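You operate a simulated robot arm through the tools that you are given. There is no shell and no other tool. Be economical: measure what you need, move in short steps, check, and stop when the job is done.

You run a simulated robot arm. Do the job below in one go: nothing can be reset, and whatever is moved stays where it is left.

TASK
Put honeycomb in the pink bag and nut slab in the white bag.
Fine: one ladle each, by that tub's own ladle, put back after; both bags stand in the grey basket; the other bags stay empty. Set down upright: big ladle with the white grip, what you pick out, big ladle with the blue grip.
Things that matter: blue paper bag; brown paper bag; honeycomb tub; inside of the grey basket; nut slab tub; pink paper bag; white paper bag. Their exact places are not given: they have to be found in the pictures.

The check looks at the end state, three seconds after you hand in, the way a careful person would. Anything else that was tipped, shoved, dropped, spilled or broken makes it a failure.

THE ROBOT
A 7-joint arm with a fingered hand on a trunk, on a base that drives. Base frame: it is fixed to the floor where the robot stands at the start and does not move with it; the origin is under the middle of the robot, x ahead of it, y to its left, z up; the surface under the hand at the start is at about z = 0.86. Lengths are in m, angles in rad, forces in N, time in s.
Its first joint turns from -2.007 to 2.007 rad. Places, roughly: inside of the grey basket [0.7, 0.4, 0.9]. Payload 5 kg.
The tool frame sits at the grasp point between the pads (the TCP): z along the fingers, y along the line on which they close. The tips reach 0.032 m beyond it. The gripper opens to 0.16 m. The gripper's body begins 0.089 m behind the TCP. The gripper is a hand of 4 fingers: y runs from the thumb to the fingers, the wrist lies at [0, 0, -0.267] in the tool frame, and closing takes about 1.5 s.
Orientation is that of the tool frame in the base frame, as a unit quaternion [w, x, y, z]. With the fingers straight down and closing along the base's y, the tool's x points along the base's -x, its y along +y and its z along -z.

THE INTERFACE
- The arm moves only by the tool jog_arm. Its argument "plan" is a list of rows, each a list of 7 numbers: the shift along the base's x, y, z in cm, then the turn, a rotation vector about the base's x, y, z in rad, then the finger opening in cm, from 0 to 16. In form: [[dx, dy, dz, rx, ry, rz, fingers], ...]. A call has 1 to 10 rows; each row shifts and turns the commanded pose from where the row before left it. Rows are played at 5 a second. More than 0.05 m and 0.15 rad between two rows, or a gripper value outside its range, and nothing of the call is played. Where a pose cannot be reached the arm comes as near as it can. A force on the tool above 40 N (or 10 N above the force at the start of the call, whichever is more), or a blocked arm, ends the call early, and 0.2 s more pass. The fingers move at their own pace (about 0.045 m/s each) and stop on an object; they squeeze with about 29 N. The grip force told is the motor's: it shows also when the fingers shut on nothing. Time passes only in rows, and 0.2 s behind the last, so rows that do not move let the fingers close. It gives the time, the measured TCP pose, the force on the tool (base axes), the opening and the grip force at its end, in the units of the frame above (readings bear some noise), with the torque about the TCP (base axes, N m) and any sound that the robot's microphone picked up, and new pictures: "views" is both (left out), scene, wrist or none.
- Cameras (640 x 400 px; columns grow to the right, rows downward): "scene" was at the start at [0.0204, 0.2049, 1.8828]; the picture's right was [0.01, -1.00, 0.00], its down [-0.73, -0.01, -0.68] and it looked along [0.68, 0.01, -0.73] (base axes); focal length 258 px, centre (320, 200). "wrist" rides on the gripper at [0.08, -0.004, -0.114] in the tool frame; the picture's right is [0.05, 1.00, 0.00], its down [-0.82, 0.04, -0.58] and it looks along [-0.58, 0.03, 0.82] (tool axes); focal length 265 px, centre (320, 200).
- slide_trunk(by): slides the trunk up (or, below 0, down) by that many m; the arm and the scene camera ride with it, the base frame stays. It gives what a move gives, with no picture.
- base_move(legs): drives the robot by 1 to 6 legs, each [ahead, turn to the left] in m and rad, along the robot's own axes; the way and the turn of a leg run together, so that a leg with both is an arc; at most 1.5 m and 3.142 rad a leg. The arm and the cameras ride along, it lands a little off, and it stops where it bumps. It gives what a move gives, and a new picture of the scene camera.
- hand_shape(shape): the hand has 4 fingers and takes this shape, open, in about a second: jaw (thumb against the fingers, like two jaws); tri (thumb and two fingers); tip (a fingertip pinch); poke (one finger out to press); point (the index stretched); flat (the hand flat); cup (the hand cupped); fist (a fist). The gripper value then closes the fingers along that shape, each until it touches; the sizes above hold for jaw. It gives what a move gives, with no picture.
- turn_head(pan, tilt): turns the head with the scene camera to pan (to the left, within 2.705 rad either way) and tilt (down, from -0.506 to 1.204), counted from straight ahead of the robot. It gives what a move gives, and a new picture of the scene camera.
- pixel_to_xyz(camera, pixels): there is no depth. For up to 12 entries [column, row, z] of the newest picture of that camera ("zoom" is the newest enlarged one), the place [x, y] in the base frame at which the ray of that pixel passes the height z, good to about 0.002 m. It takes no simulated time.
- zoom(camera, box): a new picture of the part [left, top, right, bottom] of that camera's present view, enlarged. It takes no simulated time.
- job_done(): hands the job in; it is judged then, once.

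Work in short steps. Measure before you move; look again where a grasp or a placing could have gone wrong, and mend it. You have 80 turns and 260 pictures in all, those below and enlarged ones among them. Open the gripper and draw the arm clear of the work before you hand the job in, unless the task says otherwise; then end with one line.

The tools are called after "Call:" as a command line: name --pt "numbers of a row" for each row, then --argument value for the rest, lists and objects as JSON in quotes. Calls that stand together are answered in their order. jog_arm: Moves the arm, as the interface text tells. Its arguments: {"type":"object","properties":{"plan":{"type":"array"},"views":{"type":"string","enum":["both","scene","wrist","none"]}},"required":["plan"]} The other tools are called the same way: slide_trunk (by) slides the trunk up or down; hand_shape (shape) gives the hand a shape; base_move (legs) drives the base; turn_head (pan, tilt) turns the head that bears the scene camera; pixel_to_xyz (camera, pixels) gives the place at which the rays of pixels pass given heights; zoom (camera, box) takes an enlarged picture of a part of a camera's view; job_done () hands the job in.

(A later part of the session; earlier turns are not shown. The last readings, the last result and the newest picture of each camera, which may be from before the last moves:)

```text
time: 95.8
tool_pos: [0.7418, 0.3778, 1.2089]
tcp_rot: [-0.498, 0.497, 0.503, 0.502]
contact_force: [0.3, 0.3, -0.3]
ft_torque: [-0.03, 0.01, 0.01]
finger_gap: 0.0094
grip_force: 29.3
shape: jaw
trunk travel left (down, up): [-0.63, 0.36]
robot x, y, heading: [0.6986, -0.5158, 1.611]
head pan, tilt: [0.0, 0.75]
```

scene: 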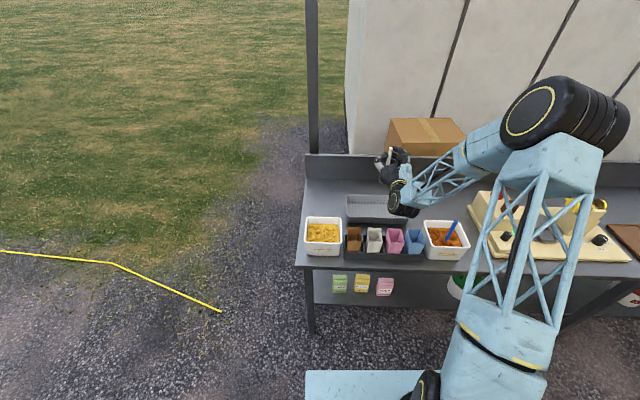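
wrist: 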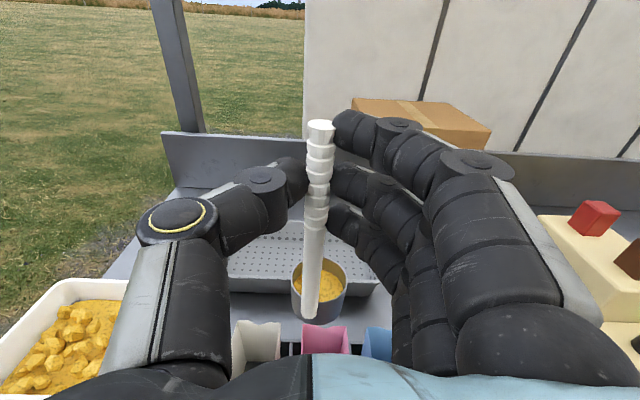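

Pink bag spans x≈0.748–0.812, centre ≈0.777, y≈0.145–0.217, top ≈0.97. Robot is now close enough; I bring the ladle back over the pink bag with a 25° safe tilt and check.

Call:
jog_arm --pt "0.4 -3.5 0 -0.05 0 0 0" --pt "0.4 -3.5 0 -0.07 0 0 0" --pt "0.4 -3.5 -0.5 -0.07 0 0 0" --pt "0.4 -3.5 -0.5 -0.07 0 0 0" --pt "0.4 -3.5 -1 -0.07 0 0 0" --pt "0.2 -3.2 -1 -0.07 0 0 0" --pt "0 0 0 0 0 0 0" --views "both"

Call:
zoom --camera "scene" --box '[340, 150, 460, 260]'

```text
time: 97.4
tool_pos: [0.7635, 0.1715, 1.1796]
tcp_rot: [-0.39, 0.585, 0.594, 0.391]
contact_force: [0.2, 0.3, -0.4]
ft_torque: [0.01, 0.01, 0.02]
finger_gap: 0.0096
grip_force: 29.7
shape: jaw
trunk travel left (down, up): [-0.63, 0.36]
robot x, y, heading: [0.6981, -0.5117, 1.606]
head pan, tilt: [0.0, 0.75]
```

scene: 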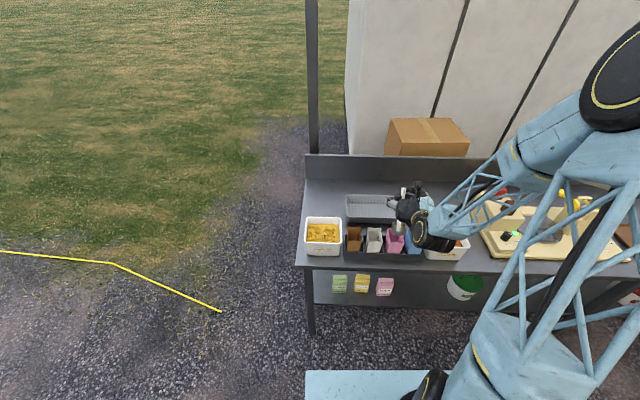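
wrist: 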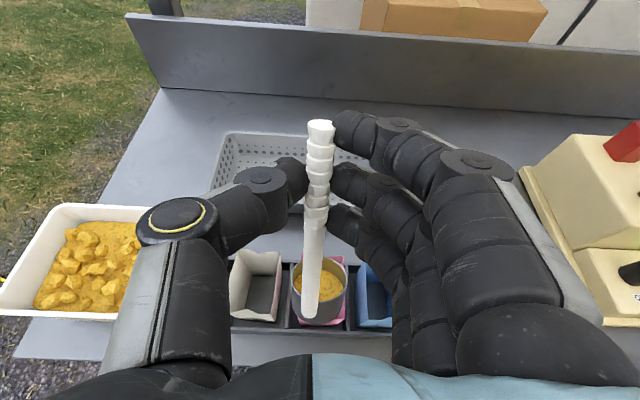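

```text
3.64 times, centred on (400, 205) of scene
```

zoom: 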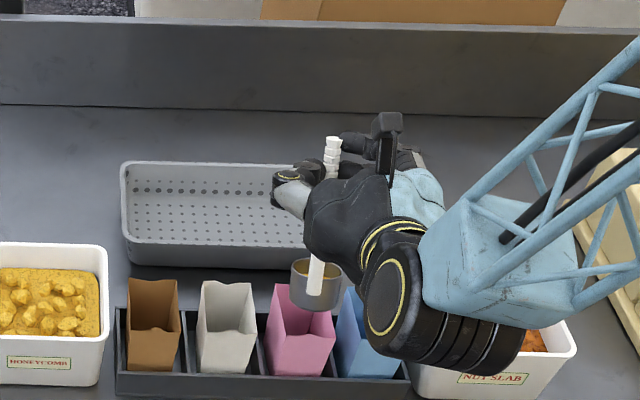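

The cup (wrist px 293–347) sits right over the pink bag. I tilt on to ~57°, shifting so the far lip stays above the bag's middle.

Call:
jog_arm --pt "0 1.5 -0.7 -0.15 0 0 0" --pt "0 1.5 -0.7 -0.15 0 0 0" --pt "0 1.8 -0.6 -0.15 0 0 0" --pt "0 1.8 -0.6 -0.15 0 0 0" --views "both"

Call:
zoom --camera "scene" --box '[340, 150, 460, 260]'

```text
time: 98.4
tool_pos: [0.7607, 0.2389, 1.1543]
tcp_rot: [-0.199, 0.674, 0.683, 0.198]
contact_force: [-0.6, -0.1, -0.7]
ft_torque: [0.03, -0.01, -0.02]
finger_gap: 0.0094
grip_force: 29.0
shape: jaw
trunk travel left (down, up): [-0.63, 0.36]
robot x, y, heading: [0.7028, -0.5179, 1.613]
head pan, tilt: [0.0, 0.75]
```

scene: 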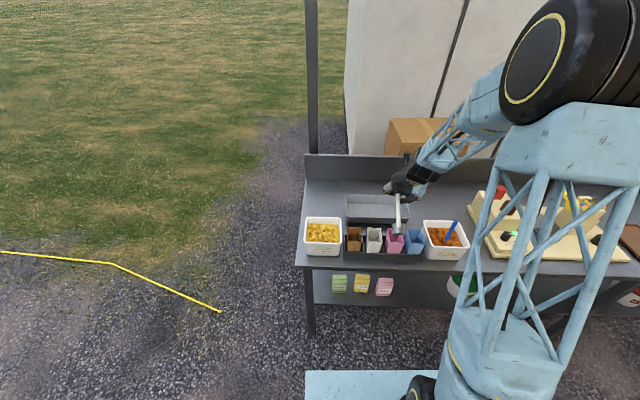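
wrist: 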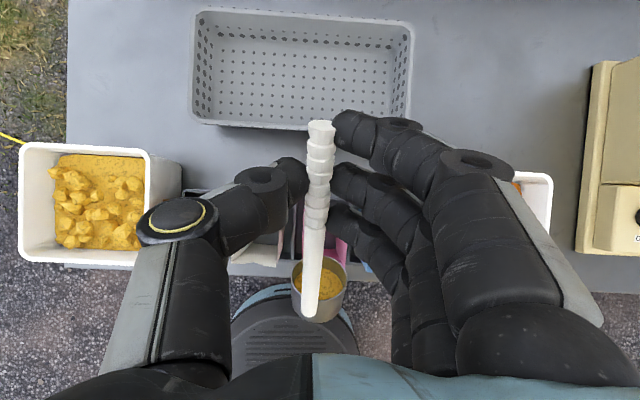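

```text
3.64 times, centred on (400, 205) of scene
```

zoom: 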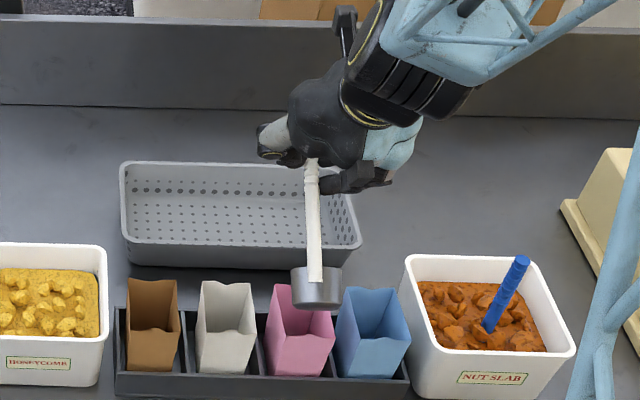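

I check the cup's position against the bag rim in the enlarged scene picture (cup px 292–342 × 265–310; pink rim 270–328).

Call:
pixel_to_xyz --camera "zoom" --pixels '[[292, 275, 1.04], [342, 275, 1.04], [317, 308, 1.03], [317, 267, 1.05], [265, 338, 0.96], [335, 338, 0.96], [275, 286, 0.97], [325, 290, 0.97]]'

```text
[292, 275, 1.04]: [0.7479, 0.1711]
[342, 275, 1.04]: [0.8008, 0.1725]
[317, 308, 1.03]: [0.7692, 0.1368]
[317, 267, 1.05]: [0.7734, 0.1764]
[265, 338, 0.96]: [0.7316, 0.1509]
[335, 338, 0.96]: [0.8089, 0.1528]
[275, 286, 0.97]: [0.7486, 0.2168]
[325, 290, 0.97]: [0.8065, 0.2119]
```

Cup centre x≈0.774 matches the bag's ≈0.775. I continue the tilt to ~110° with the lip held over the bag.

Call:
jog_arm --pt "0 1.6 -1.1 -0.15 0 0 0" --pt "0 1.6 -1.2 -0.15 0 0 0" --pt "0 1.2 -2 -0.15 0 0 0" --pt "0 1.2 -2 -0.15 0 0 0" --pt "0 0.7 -1.9 -0.15 0 0 0" --pt "0 0.7 -1.9 -0.15 0 0 0" --pt "0 0 0 0 0 0 0" --views "both"

Call:
zoom --camera "scene" --box '[340, 150, 460, 260]'

```text
time: 100.0
tool_pos: [0.7634, 0.3056, 1.054]
tcp_rot: [0.113, 0.694, 0.701, -0.118]
contact_force: [0.8, 0.3, -0.5]
ft_torque: [0.09, 0.01, -0.01]
finger_gap: 0.0095
grip_force: 29.2
shape: jaw
trunk travel left (down, up): [-0.63, 0.36]
robot x, y, heading: [0.6986, -0.5201, 1.613]
head pan, tilt: [0.0, 0.75]
```

scene: 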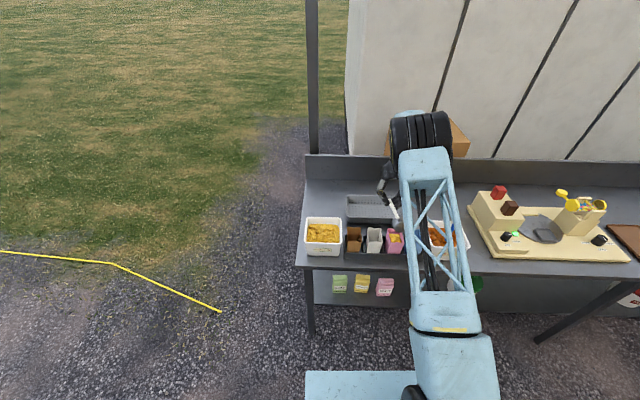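
wrist: 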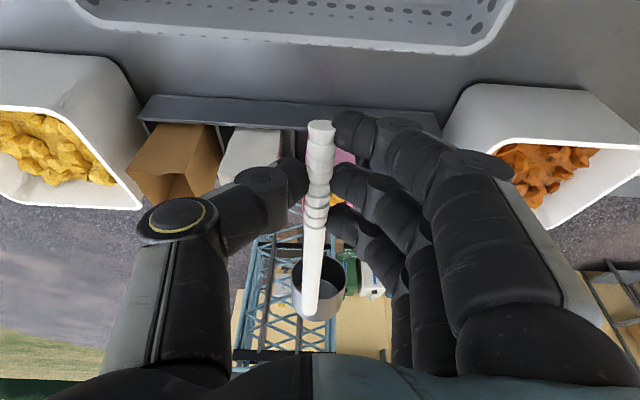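

```text
3.64 times, centred on (400, 205) of scene
```

zoom: 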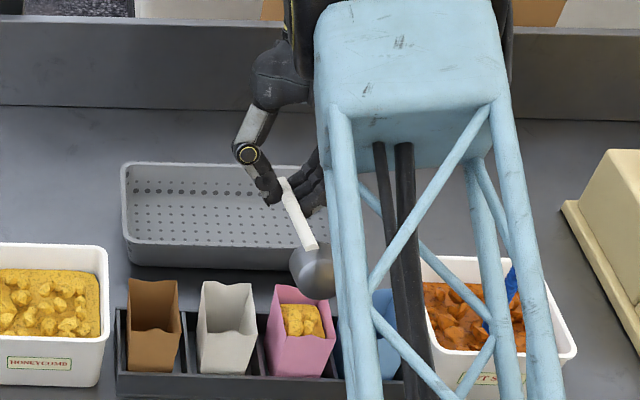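

The honeycomb dropped into the pink bag, cup empty, no spill seen. I reverse the tilt along the same path.

Call:
jog_arm --pt "0 -0.7 2.2 0.15 0 0 0" --pt "0 -0.7 2.2 0.15 0 0 0" --pt "0 -1.2 2.2 0.15 0 0 0" --pt "0 -1.2 2.2 0.15 0 0 0" --pt "0 -1.6 1.6 0.15 0 0 0" --pt "0 -1.6 1.5 0.15 0 0 0" --pt "0 -1.5 0.6 0.15 0 0 0" --pt "0 -1 0.6 0.15 0 0 0" --pt "0 0 0.7 0.15 0 0 0" --pt "0 0 0.7 0.15 0 0 0" --views "none"

Call:
jog_arm --pt "0 2 0 0.14 0 0 0" --pt "0 3 0 0.13 0 0 0" --pt "0 3 0 0.12 0 0 0" --pt "0 3 0 0 0 0 0" --pt "0 0 0 0 0 0 0" --views "scene"

```text
time: 102.4
tool_pos: [0.6963, 0.2153, 1.1994]
tcp_rot: [-0.41, 0.555, 0.62, 0.374]
contact_force: [-2.4, 0.0, -0.4]
ft_torque: [-0.02, -0.02, -0.09]
finger_gap: 0.0092
grip_force: 29.2
shape: jaw
trunk travel left (down, up): [-0.63, 0.36]
robot x, y, heading: [0.6978, -0.517, 1.612]
head pan, tilt: [0.0, 0.75]
stopped in row 10: the arm was blocked; the commanded pose is now the measured one
```

```text
time: 103.6
tool_pos: [0.701, 0.3243, 1.1986]
tcp_rot: [-0.51, 0.466, 0.535, 0.486]
contact_force: [0.2, -0.2, -0.8]
ft_torque: [-0.05, 0.0, -0.01]
finger_gap: 0.0097
grip_force: 28.5
shape: jaw
trunk travel left (down, up): [-0.63, 0.36]
robot x, y, heading: [0.7025, -0.5217, 1.611]
head pan, tilt: [0.0, 0.75]
```

scene: 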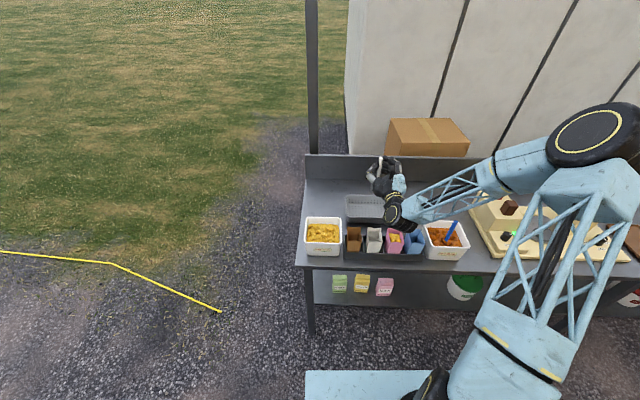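

The arm was briefly blocked but recovered. I check that the tubs and machine are untouched.

Call:
zoom --camera "scene" --box '[295, 150, 475, 270]'

Call:
base_move --legs '[[-0.22, 0]]'

```text
3.33 times, centred on (385, 210) of scene
```

zoom: 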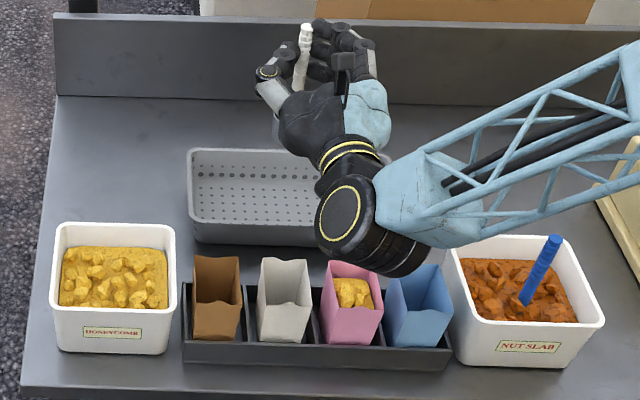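

```text
time: 105.3
tool_pos: [0.7115, 0.1023, 1.1993]
tcp_rot: [-0.509, 0.467, 0.534, 0.487]
contact_force: [-0.4, -0.2, -0.5]
ft_torque: [-0.04, 0.0, 0.01]
finger_gap: 0.0093
grip_force: 29.0
shape: jaw
trunk travel left (down, up): [-0.63, 0.36]
robot x, y, heading: [0.7029, -0.7396, 1.609]
head pan, tilt: [0.0, 0.75]
```

scene: 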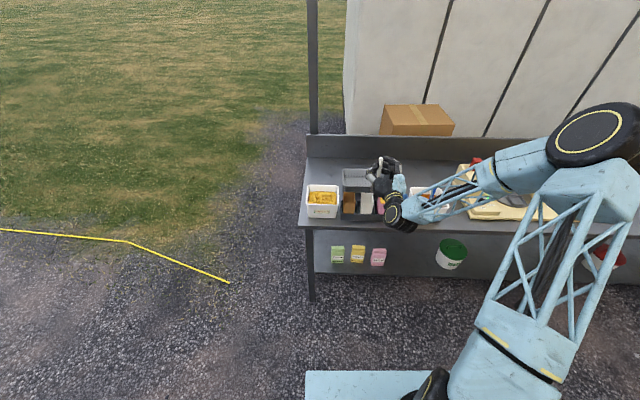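

All in order. I straighten the hand and carry the empty ladle back to above its tub, at x≈0.487 (clear of the tub's right wall).

Call:
jog_arm --pt "-2.5 0.5 1 0.005 0.045 -0.089 0" --pt "-2.5 0.5 0.5 0 0 0 0" --pt "-2.5 0.5 0 0 0 0 0" --pt "-2.5 0.5 0 0 0 0 0" --pt "-2.5 0.5 0 0 0 0 0" --pt "-2.5 0.5 0 0 0 0 0" --pt "-2.5 0.5 0 0 0 0 0" --pt "-2.5 0.5 0 0 0 0 0" --pt "-2.4 0.9 0 0 0 0 0" --pt "0 0 0 0 0 0 0" --views "wrist"

```text
time: 107.5
tool_pos: [0.4874, 0.1504, 1.212]
tcp_rot: [-0.5, 0.499, 0.501, 0.5]
contact_force: [0.1, -0.3, -0.8]
ft_torque: [-0.01, 0.01, 0.0]
finger_gap: 0.0094
grip_force: 29.0
shape: jaw
trunk travel left (down, up): [-0.63, 0.36]
robot x, y, heading: [0.7044, -0.7426, 1.611]
head pan, tilt: [0.0, 0.75]
```

wrist: 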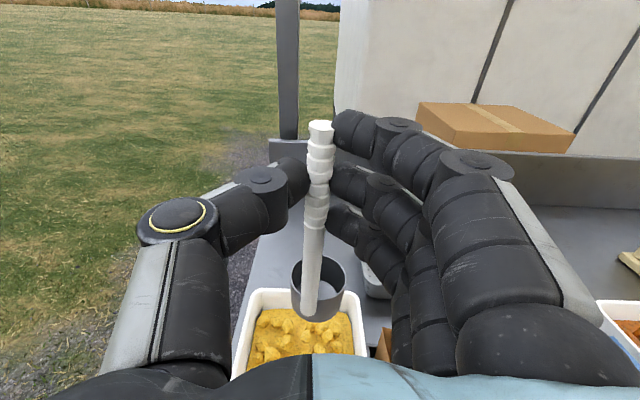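

Cup is over the tub. I lower to the former height 1.022.

Call:
jog_arm --pt "0 0 -3 0 0 0 0" --pt "0 0 -3 0 0 0 0" --pt "0 0 -3 0 0 0 0" --pt "0 0 -2 0 0 0 0" --pt "0 0 -2 0 0 0 0" --pt "0 0 -2 0 0 0 0" --pt "0 0 -2 0 0 0 0" --pt "0 0 -1 0 0 0 0" --pt "0 0 -1 0 0 0 0" --pt "0 0 0 0 0 0 0" --views "wrist"

```text
time: 109.7
tool_pos: [0.4862, 0.1528, 1.0234]
tcp_rot: [-0.5, 0.499, 0.501, 0.5]
contact_force: [-0.1, -0.6, -0.4]
ft_torque: [-0.04, -0.05, -0.03]
finger_gap: 0.0093
grip_force: 28.9
shape: jaw
trunk travel left (down, up): [-0.63, 0.36]
robot x, y, heading: [0.7092, -0.7409, 1.608]
head pan, tilt: [0.0, 0.75]
```

wrist: 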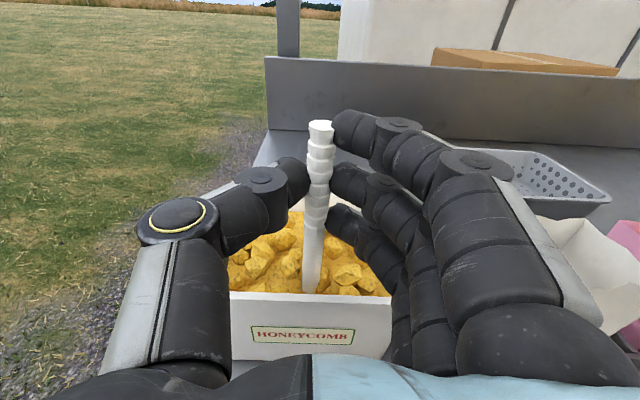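

Inserted upright. I open, rise, and look that the ladle stands.

Call:
jog_arm --pt "0 0 0 0 0 0 4" --pt "0 0 0 0 0 0 8" --pt "0 0 0 0 0 0 8" --pt "0 0 0 0 0 0 8" --pt "0 0 4 0 0 0 8" --pt "0 0 4 0 0 0 8" --pt "0 0 4 0 0 0 8" --pt "0 0 4 0 0 0 8" --pt "0 0 4 0 0 0 8" --views "wrist"

Call:
jog_arm --pt "4.5 0 0 0 0 0 8" --pt "4.5 0 0 0 0 0 8" --pt "4.5 0 0 0 0 0 8" --pt "4.5 0 0 0 0 0 8" --pt "4.5 0 0 0 0 0 8" --pt "4.5 0 0 0 0 0 8" --pt "4.5 -1 0 0 0 0 8" --pt "4.5 -1 0 0 0 0 8" --pt "4.5 -1 0 0 0 0 8" --pt "4.5 -1 0 0 0 0 8" --views "both"

```text
time: 111.7
tool_pos: [0.4837, 0.1507, 1.2248]
tcp_rot: [-0.5, 0.499, 0.501, 0.5]
contact_force: [-0.2, 0.0, 0.4]
ft_torque: [-0.01, 0.02, 0.01]
finger_gap: 0.0791
grip_force: 0.1
shape: jaw
trunk travel left (down, up): [-0.63, 0.36]
robot x, y, heading: [0.7113, -0.7406, 1.604]
head pan, tilt: [0.0, 0.75]
```

wrist: 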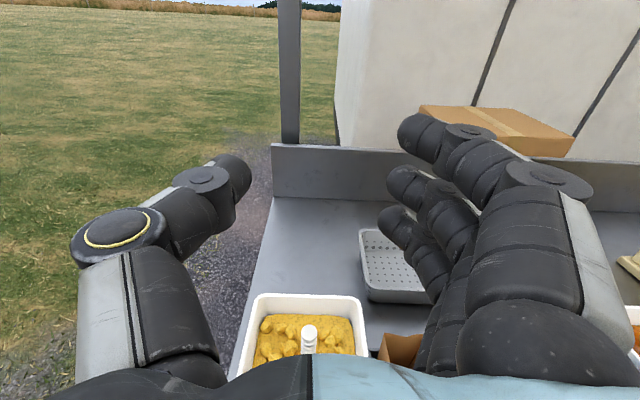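

```text
time: 113.9
tool_pos: [0.9394, 0.1122, 1.2234]
tcp_rot: [-0.501, 0.499, 0.501, 0.499]
contact_force: [0.2, -0.2, -0.3]
ft_torque: [-0.01, -0.02, 0.03]
finger_gap: 0.0793
grip_force: 0.0
shape: jaw
trunk travel left (down, up): [-0.63, 0.36]
robot x, y, heading: [0.7062, -0.7445, 1.608]
head pan, tilt: [0.0, 0.75]
```

scene: 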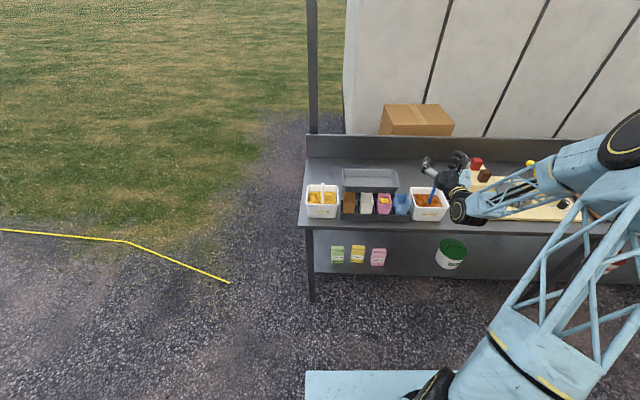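
wrist: 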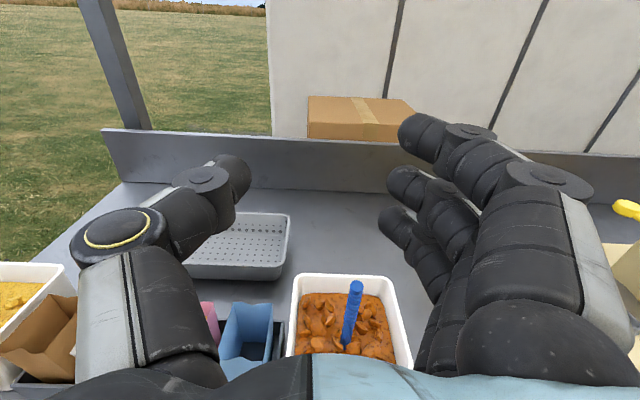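

White ladle stands upright again. Blue handle shows at px (356,287)–(346,342); I measure it.

Call:
pixel_to_xyz --camera "wrist" --pixels '[[356, 287, 1.065], [356, 287, 1.055], [346, 342, 0.93], [351, 315, 1.0], [292, 280, 0.98], [398, 285, 0.98], [413, 366, 0.98], [285, 358, 0.98]]'

```text
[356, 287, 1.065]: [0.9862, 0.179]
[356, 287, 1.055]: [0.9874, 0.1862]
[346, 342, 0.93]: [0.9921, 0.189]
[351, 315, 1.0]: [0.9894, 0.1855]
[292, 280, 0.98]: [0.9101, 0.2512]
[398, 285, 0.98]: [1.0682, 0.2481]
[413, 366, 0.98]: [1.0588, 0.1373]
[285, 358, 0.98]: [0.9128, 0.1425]
```

Blue handle at (0.988, 0.183). I go over it with the same offset as for the white one, descend to 1.0225, and close.

Call:
jog_arm --pt "2.5 2.5 0 0 0 0 8" --pt "2.4 2.6 0 0 0 0 8" --pt "0 0 -4 0 0 0 8" --pt "0 0 -4 0 0 0 8" --pt "0 0 -4 0 0 0 8" --pt "0 0 -3 0 0 0 8" --pt "0 0 -3 0 0 0 8" --pt "0 0 -2 0 0 0 8" --pt "0 0 0 0 0 0 8" --views "wrist"

Call:
jog_arm --pt "0 0 0 0 0 0 4" --pt "0 0 0 0 0 0 0" --pt "0 0 0 0 0 0 0" --pt "0 0 0 0 0 0 0" --pt "0 0 0 0 0 0 0" --pt "0 0 0 0 0 0 0" --pt "0 0 0 0 0 0 0" --views "wrist"

```text
time: 115.9
tool_pos: [0.9863, 0.1621, 1.0235]
tcp_rot: [-0.501, 0.499, 0.501, 0.499]
contact_force: [-0.2, -0.2, 0.4]
ft_torque: [-0.04, -0.01, 0.01]
finger_gap: 0.0796
grip_force: 0.0
shape: jaw
trunk travel left (down, up): [-0.63, 0.36]
robot x, y, heading: [0.7081, -0.7398, 1.61]
head pan, tilt: [0.0, 0.75]
```

wrist: 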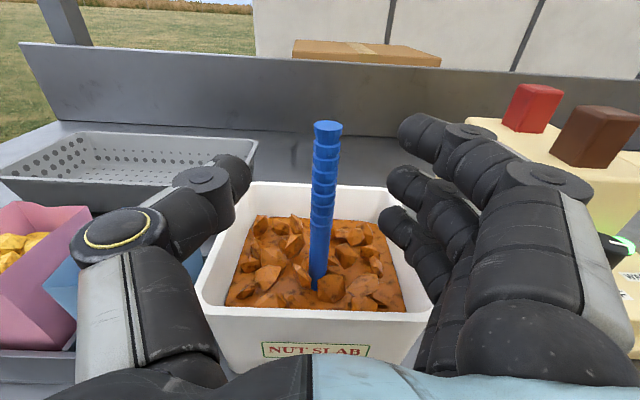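

```text
time: 117.5
tool_pos: [0.9878, 0.1625, 1.0236]
tcp_rot: [-0.5, 0.499, 0.502, 0.499]
contact_force: [0.2, 0.1, 0.8]
ft_torque: [-0.01, -0.02, 0.0]
finger_gap: 0.0082
grip_force: 29.0
shape: jaw
trunk travel left (down, up): [-0.63, 0.36]
robot x, y, heading: [0.7049, -0.7418, 1.608]
head pan, tilt: [0.0, 0.75]
```

wrist: 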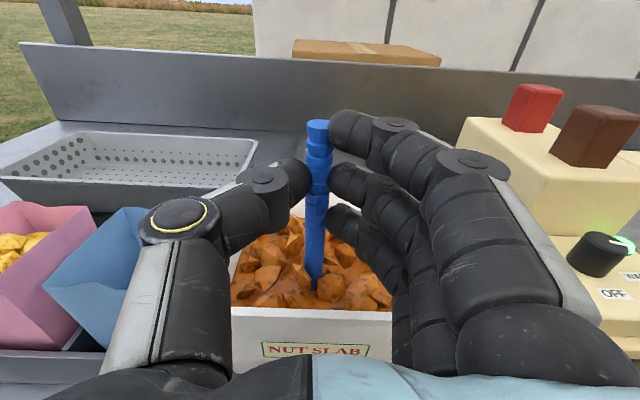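

Gripped (gap 0.008). I lift 19 cm and look at the cup.

Call:
jog_arm --pt "0 0 1.5 0 0 0 0" --pt "0 0 1.5 0 0 0 0" --pt "0 0 1.5 0 0 0 0" --pt "0 0 1.5 0 0 0 0" --pt "0 0 2 0 0 0 0" --pt "0 0 2 0 0 0 0" --pt "0 0 3 0 0 0 0" --pt "0 0 3 0 0 0 0" --pt "0 0 3 0 0 0 0" --pt "0 0 0 0 0 0 0" --views "wrist"

Call:
jog_arm --pt "-3 -0.1 0 0 0 0 0" --pt "-3 -0.1 0 0 0 0 0" --pt "-3 -0.1 0 0 0 0 0" --pt "-3 -0.1 0 0 0 0 0" --pt "-3 -0.1 0 0 0 0 0" --pt "-3 -0.1 0 0 0 0 0" --pt "-3 -0.1 0 0 0 0 0" --pt "-3 -0.1 0 0 0 0 0" --pt "-3 -0.1 0 0 0 0 0" --pt "-2.4 -0.1 0 0 0 0 0" --views "wrist"

```text
time: 119.7
tool_pos: [0.9869, 0.1636, 1.2156]
tcp_rot: [-0.5, 0.499, 0.502, 0.499]
contact_force: [0.8, -0.7, -0.9]
ft_torque: [0.0, 0.02, 0.01]
finger_gap: 0.0083
grip_force: 29.0
shape: jaw
trunk travel left (down, up): [-0.63, 0.36]
robot x, y, heading: [0.7062, -0.7387, 1.61]
head pan, tilt: [0.0, 0.75]
```

wrist: 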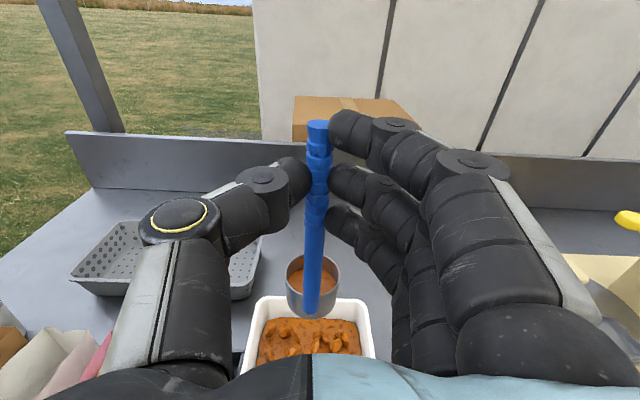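

```text
time: 121.9
tool_pos: [0.69, 0.1518, 1.2113]
tcp_rot: [-0.5, 0.499, 0.501, 0.5]
contact_force: [-0.2, 0.3, -1.1]
ft_torque: [-0.02, 0.02, 0.05]
finger_gap: 0.0079
grip_force: 28.7
shape: jaw
trunk travel left (down, up): [-0.63, 0.36]
robot x, y, heading: [0.7085, -0.7386, 1.611]
head pan, tilt: [0.0, 0.75]
```

wrist: 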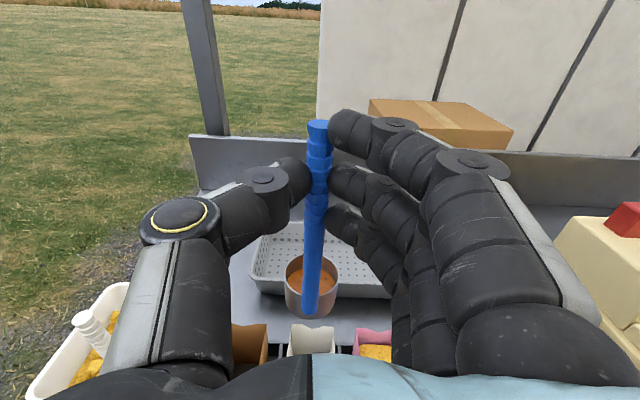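

Full cup, aligned with the white bag (cup cols 285–339, bag 287–335). I drive forward 0.22 m and come back over the white bag with the 25° safe tilt as before.

Call:
base_move --legs '[[0.22, 0]]'

Call:
jog_arm --pt "0.2 -3.5 0 -0.05 0 0 0" --pt "0.2 -3.5 0 -0.07 0 0 0" --pt "0.2 -3.5 -0.5 -0.07 0 0 0" --pt "0.2 -3.5 -0.5 -0.07 0 0 0" --pt "0.2 -3.5 -1 -0.07 0 0 0" --pt "0.2 -3.2 -1 -0.07 0 0 0" --pt "0 0 0 0 0 0 0" --views "both"

Call:
zoom --camera "scene" --box '[330, 160, 450, 260]'

```text
time: 123.6
tool_pos: [0.6756, 0.3735, 1.2108]
tcp_rot: [-0.502, 0.498, 0.503, 0.498]
contact_force: [-0.8, 0.7, -1.8]
ft_torque: [-0.02, -0.03, -0.02]
finger_gap: 0.0079
grip_force: 28.6
shape: jaw
trunk travel left (down, up): [-0.63, 0.36]
robot x, y, heading: [0.7034, -0.52, 1.612]
head pan, tilt: [0.0, 0.75]
```

scene: 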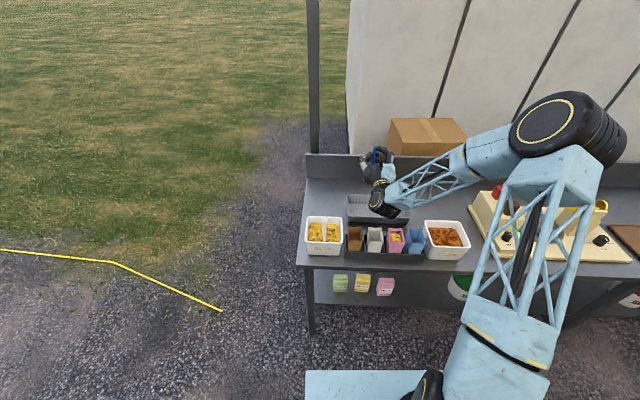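

```text
time: 125.2
tool_pos: [0.6904, 0.1679, 1.1789]
tcp_rot: [-0.393, 0.588, 0.592, 0.388]
contact_force: [0.0, -0.3, -1.2]
ft_torque: [0.03, -0.02, 0.01]
finger_gap: 0.0078
grip_force: 29.3
shape: jaw
trunk travel left (down, up): [-0.63, 0.36]
robot x, y, heading: [0.6997, -0.5196, 1.614]
head pan, tilt: [0.0, 0.75]
```

scene: 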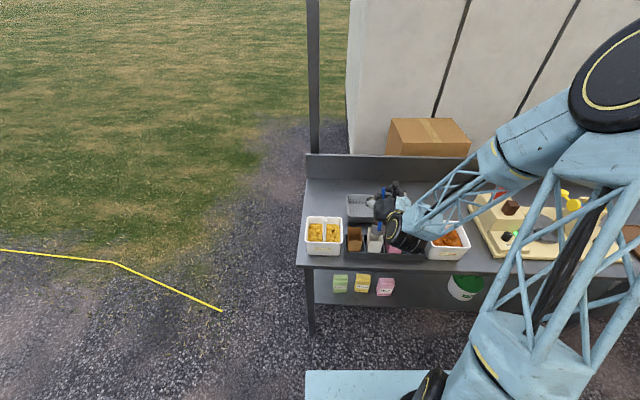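
wrist: 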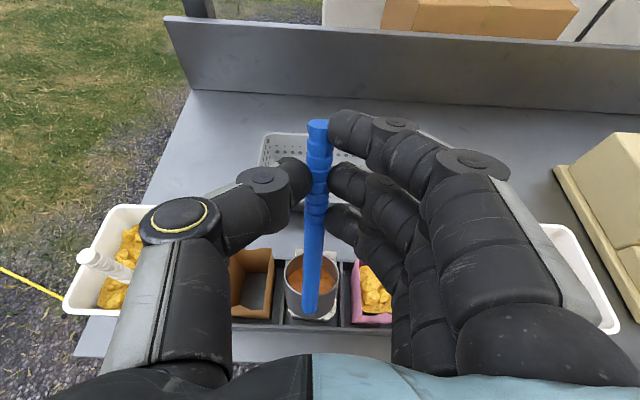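

```text
4.00 times, centred on (390, 210) of scene
```

zoom: 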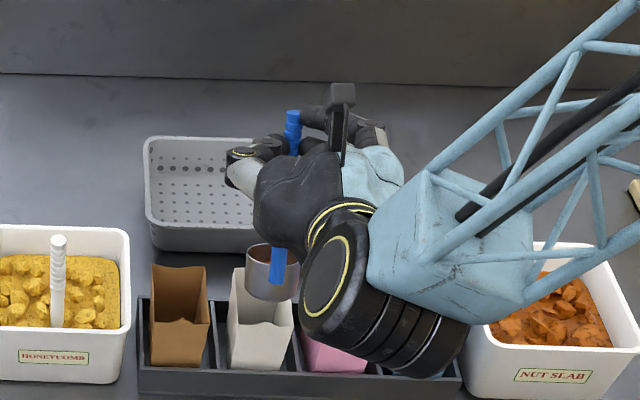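

Cup is centred over the white bag (cup centre col 312, compartment centre ≈313). I pour with the same path as before.

Call:
jog_arm --pt "0 1.7 -0.7 -0.15 0 0 0" --pt "0 1.7 -0.7 -0.15 0 0 0" --pt "0 1.8 -0.6 -0.15 0 0 0" --pt "0 1.8 -0.6 -0.15 0 0 0" --views "scene"

Call:
zoom --camera "scene" --box '[330, 160, 450, 260]'

```text
time: 126.4
tool_pos: [0.7843, 0.2282, 1.1505]
tcp_rot: [-0.205, 0.73, 0.624, 0.19]
contact_force: [-0.2, 0.1, -0.3]
ft_torque: [0.06, 0.0, 0.0]
finger_gap: 0.0073
grip_force: 29.0
shape: jaw
trunk travel left (down, up): [-0.63, 0.36]
robot x, y, heading: [0.6995, -0.5178, 1.616]
head pan, tilt: [0.0, 0.75]
stopped in row 4: the arm was blocked; the commanded pose is now the measured one
```

scene: 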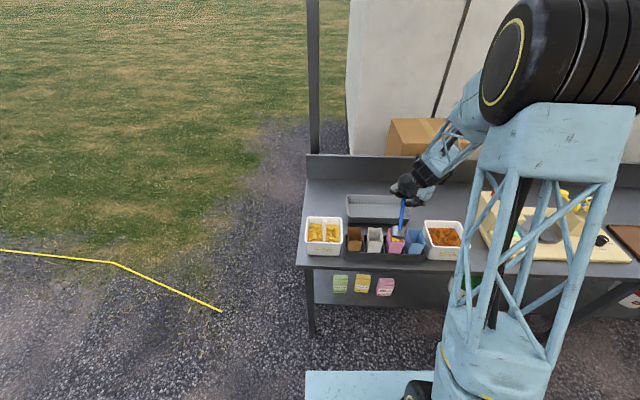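

```text
4.00 times, centred on (390, 210) of scene
```

zoom: 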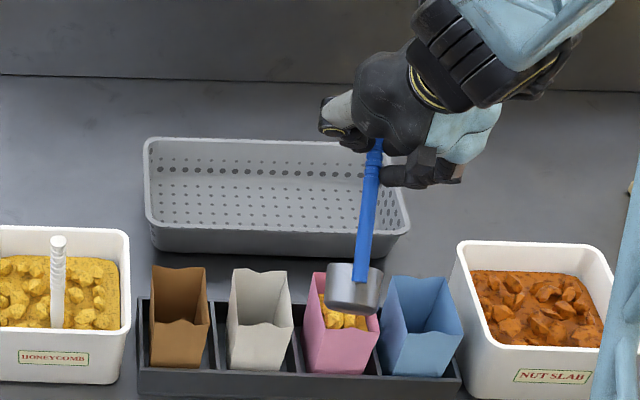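

The arm swung sideways: the cup is now over the pink bag, x 0.784, still unpoured. I slide it gently back by 9.4 cm to the white bag while straightening the hand.

Call:
jog_arm --pt "-1 0.1 0.3 0 -0.007 0.017 0" --pt "-1 0.1 0.3 0 -0.007 0.017 0" --pt "-1 0.1 0 0 -0.007 0.017 0" --pt "-1 0.1 0 0 -0.007 0.017 0" --pt "-1 0.1 0 0 -0.007 0.017 0" --pt "-1 0.1 0 0 -0.007 0.017 0" --pt "-1 0.1 0 0 -0.007 0.017 0" --pt "-1 0.1 0 0 -0.007 0.017 0" --pt "-1 0.1 0 0 -0.007 0.017 0" --pt "-0.4 0.1 0 0 0 0 0" --views "both"

Call:
zoom --camera "scene" --box '[330, 160, 450, 260]'

```text
time: 128.6
tool_pos: [0.69, 0.24, 1.157]
tcp_rot: [-0.199, 0.674, 0.683, 0.197]
contact_force: [0.9, -0.5, -1.4]
ft_torque: [0.07, -0.01, -0.02]
finger_gap: 0.007
grip_force: 28.9
shape: jaw
trunk travel left (down, up): [-0.63, 0.36]
robot x, y, heading: [0.6999, -0.5165, 1.62]
head pan, tilt: [0.0, 0.75]
```

scene: 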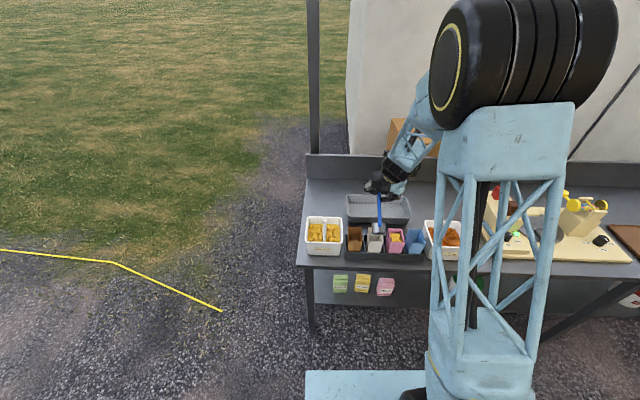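
wrist: 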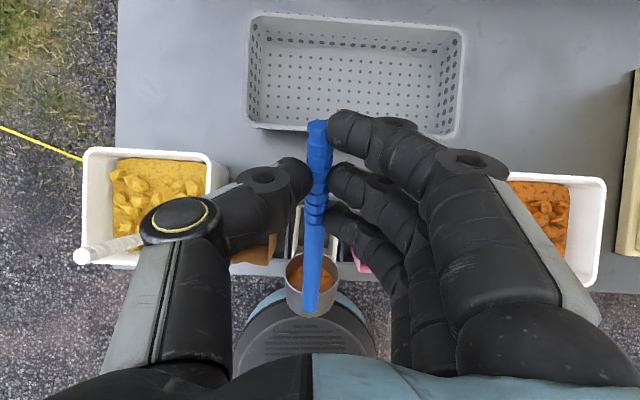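

```text
4.00 times, centred on (390, 210) of scene
```

zoom: 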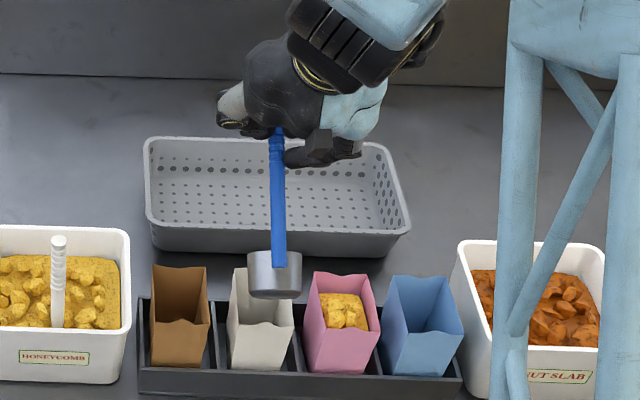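

Back at x=0.690, cup over the white bag. I continue the pour slowly in two stages.

Call:
jog_arm --pt "0 0.8 -0.6 -0.075 0 0 0" --pt "0 0.8 -0.6 -0.075 0 0 0" --pt "0 0.8 -0.6 -0.075 0 0 0" --pt "0 0.8 -0.6 -0.075 0 0 0" --pt "0 0.6 -1 -0.075 0 0 0" --pt "0 0.6 -1 -0.075 0 0 0" --pt "0 0.6 -1 -0.075 0 0 0" --pt "0 0.6 -1 -0.075 0 0 0" --views "none"

Call:
jog_arm --pt "0 0.35 -0.95 -0.075 0 0 0" --pt "0 0.35 -0.95 -0.075 0 0 0" --pt "0 0.35 -0.95 -0.075 0 0 0" --pt "0 0.35 -0.95 -0.075 0 0 0" --pt "0 0 0 0 0 0 0" --views "both"

Call:
zoom --camera "scene" --box '[330, 160, 450, 260]'

```text
time: 130.4
tool_pos: [0.6912, 0.2971, 1.0917]
tcp_rot: [0.01, 0.703, 0.711, -0.015]
contact_force: [0.1, 0.7, -0.4]
ft_torque: [0.1, -0.04, -0.01]
finger_gap: 0.0071
grip_force: 29.0
shape: jaw
trunk travel left (down, up): [-0.63, 0.36]
robot x, y, heading: [0.6966, -0.5192, 1.616]
head pan, tilt: [0.0, 0.75]
```

```text
time: 131.6
tool_pos: [0.6903, 0.3099, 1.0545]
tcp_rot: [0.114, 0.694, 0.701, -0.121]
contact_force: [-0.1, 0.7, -0.2]
ft_torque: [0.1, 0.03, -0.01]
finger_gap: 0.0073
grip_force: 29.6
shape: jaw
trunk travel left (down, up): [-0.63, 0.36]
robot x, y, heading: [0.6967, -0.518, 1.613]
head pan, tilt: [0.0, 0.75]
```

scene: 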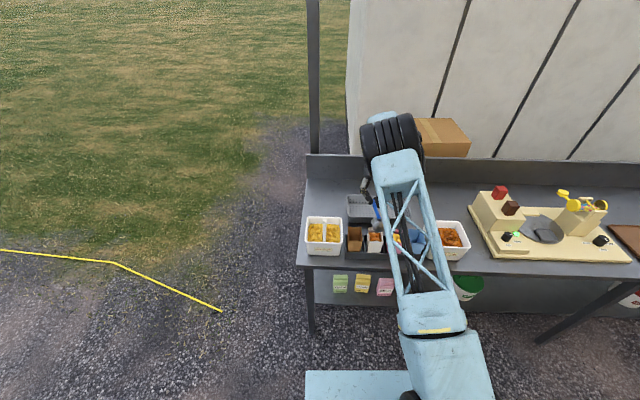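
wrist: 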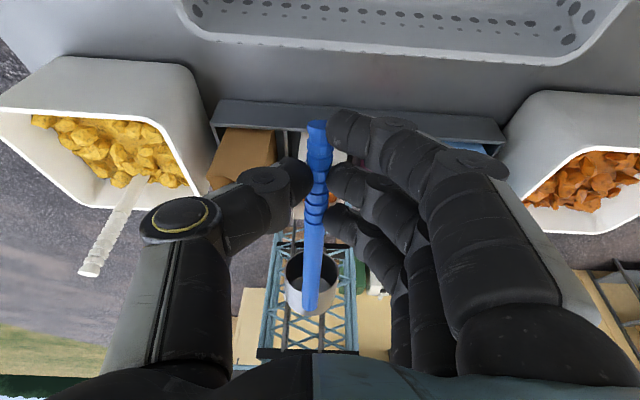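

```text
4.00 times, centred on (390, 210) of scene
```

zoom: 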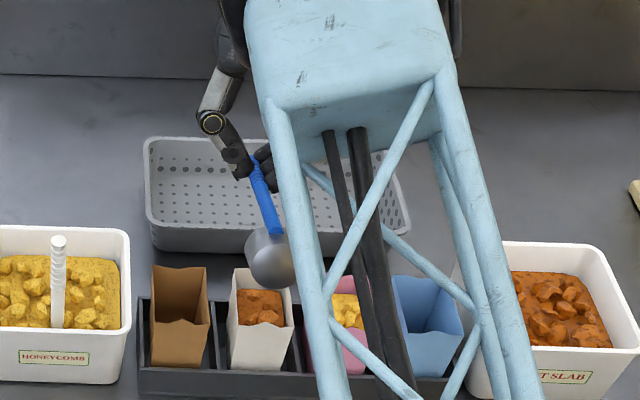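

Nut slab is in the white bag. I raise with the trunk, back off 0.22 m, then straighten the empty ladle while carrying it right towards its tub.

Call:
slide_trunk --by 0.16

Call:
base_move --legs '[[-0.22, 0]]'

Call:
jog_arm --pt "2 0 0 0.1465 0 0 0" --pt "2 0 0 0.1465 0 0 0" --pt "2 0 0 0.1465 0 0 0" --pt "2 0 0 0.1465 0 0 0" --pt "2 0 0 0.1465 0 0 0" --pt "2 0 0 0.1465 0 0 0" --pt "2 0 0 0.1465 0 0 0" --pt "2 0 0 0.1465 0 0 0" --pt "2 0 0 0.1465 0 0 0" --pt "2 0 0 0.1465 0 0 0" --views "scene"

```text
time: 133.4
tool_pos: [0.6908, 0.3092, 1.2144]
tcp_rot: [0.114, 0.694, 0.701, -0.121]
contact_force: [-0.1, 0.2, -0.8]
ft_torque: [0.1, 0.0, -0.01]
finger_gap: 0.0072
grip_force: 29.4
shape: jaw
trunk travel left (down, up): [-0.79, 0.2]
robot x, y, heading: [0.6969, -0.5188, 1.614]
head pan, tilt: [0.0, 0.75]
```

```text
time: 135.1
tool_pos: [0.6971, 0.0943, 1.2157]
tcp_rot: [0.114, 0.692, 0.702, -0.12]
contact_force: [0.4, -0.5, 0.1]
ft_torque: [0.14, -0.03, -0.01]
finger_gap: 0.0076
grip_force: 29.0
shape: jaw
trunk travel left (down, up): [-0.79, 0.2]
robot x, y, heading: [0.7102, -0.7304, 1.622]
head pan, tilt: [0.0, 0.75]
```

scene: 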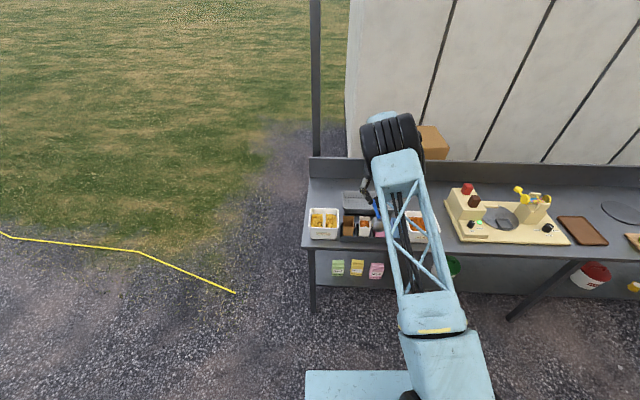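

```text
time: 137.5
tool_pos: [0.8165, 0.109, 1.2165]
tcp_rot: [-0.398, 0.56, 0.631, 0.361]
contact_force: [1.1, -0.6, -1.2]
ft_torque: [0.04, 0.02, 0.04]
finger_gap: 0.0066
grip_force: 28.5
shape: jaw
trunk travel left (down, up): [-0.79, 0.2]
robot x, y, heading: [0.7058, -0.7352, 1.617]
head pan, tilt: [0.0, 0.75]
stopped in row 10: the arm was blocked; the commanded pose is now the measured one
```

scene: 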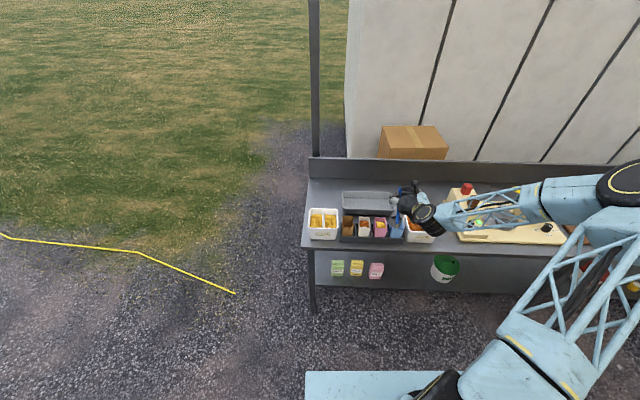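

Nearly there. I straighten fully and move above the nut slab tub (x 0.982, y 0.163).

Call:
jog_arm --pt "2 0 0 0.109 0.0085 -0.027 0" --pt "2 0 0 0.109 0.0085 -0.027 0" --pt "2 0.5 0 0.109 0.0085 -0.027 0" --pt "2.5 1 0 0.108 0.0085 -0.028 0" --pt "2.5 1.2 0 0 0 0 0" --pt "2.5 1.2 0 0 0 0 0" --pt "3 1.5 0 0 0 0 0" --pt "0 0 0 0 0 0 0" --views "wrist"

```text
time: 139.3
tool_pos: [0.9807, 0.164, 1.2161]
tcp_rot: [-0.498, 0.5, 0.501, 0.501]
contact_force: [0.5, -0.1, -0.2]
ft_torque: [-0.07, 0.01, 0.0]
finger_gap: 0.0067
grip_force: 29.1
shape: jaw
trunk travel left (down, up): [-0.79, 0.2]
robot x, y, heading: [0.7097, -0.7338, 1.62]
head pan, tilt: [0.0, 0.75]
```

wrist: 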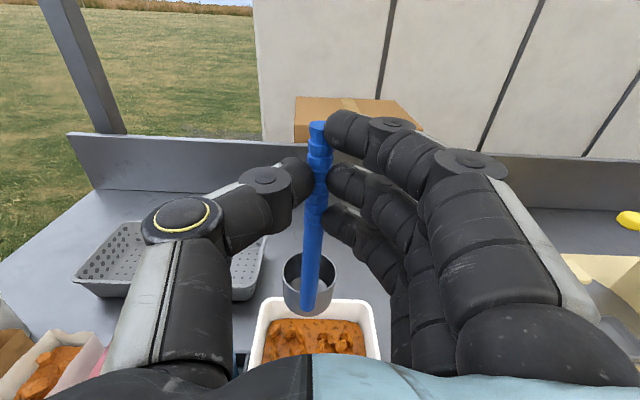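

Cup is above its tub. I lower it to 1.0235, open and rise in sequence.

Call:
jog_arm --pt "0 0 -3 0 0 0 0" --pt "0 0 -3 0 0 0 0" --pt "0 0 -3 0 0 0 0" --pt "0 0 -2.5 0 0 0 0" --pt "0 0 -2 0 0 0 0" --pt "0 0 -2 0 0 0 0" --pt "0 0 -2 0 0 0 0" --pt "0 0 -1 0 0 0 0" --pt "0 0 -0.8 0 0 0 0" --pt "0 0 0 0 0 0 0" --views "wrist"

Call:
jog_arm --pt "0 0 0 0 0 0 4" --pt "0 0 0 0 0 0 8" --pt "0 0 0 0 0 0 8" --pt "0 0 0 0 0 0 8" --pt "0 0 4 0 0 0 8" --pt "0 0 4 0 0 0 8" --pt "0 0 4 0 0 0 8" --pt "0 0 4 0 0 0 8" --pt "0 0 4.5 0 0 0 8" --pt "0 0 4.5 0 0 0 8" --views "wrist"

```text
time: 141.5
tool_pos: [0.9835, 0.1632, 1.0253]
tcp_rot: [-0.5, 0.5, 0.5, 0.5]
contact_force: [0.2, -0.4, 5.5]
ft_torque: [0.11, -0.02, 0.0]
finger_gap: 0.0067
grip_force: 29.0
shape: jaw
trunk travel left (down, up): [-0.79, 0.2]
robot x, y, heading: [0.7079, -0.7343, 1.615]
head pan, tilt: [0.0, 0.75]
```

wrist: 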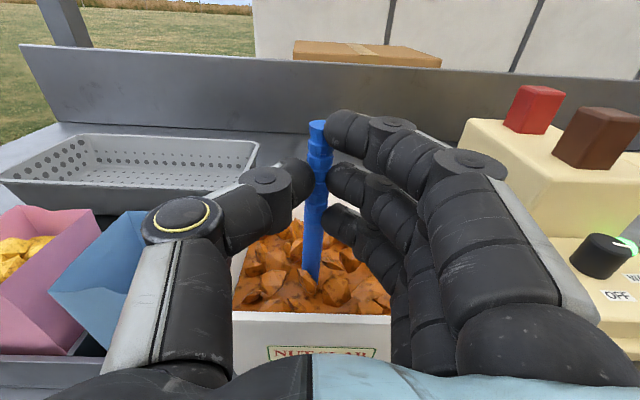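

```text
time: 143.7
tool_pos: [0.9837, 0.1628, 1.2748]
tcp_rot: [-0.499, 0.5, 0.5, 0.5]
contact_force: [-1.1, -0.2, -0.8]
ft_torque: [-0.02, 0.0, -0.01]
finger_gap: 0.0793
grip_force: 0.1
shape: jaw
trunk travel left (down, up): [-0.79, 0.2]
robot x, y, heading: [0.7082, -0.7329, 1.619]
head pan, tilt: [0.0, 0.75]
```

wrist: 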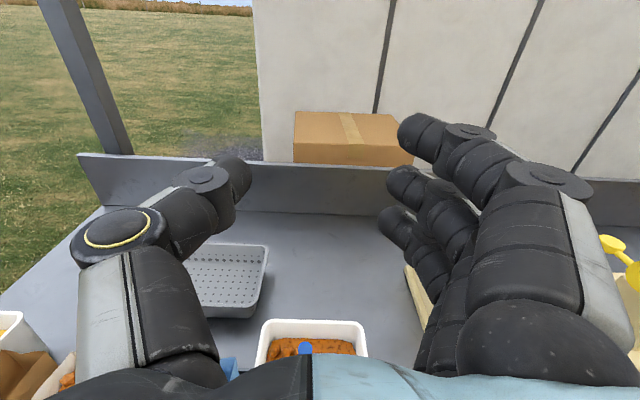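

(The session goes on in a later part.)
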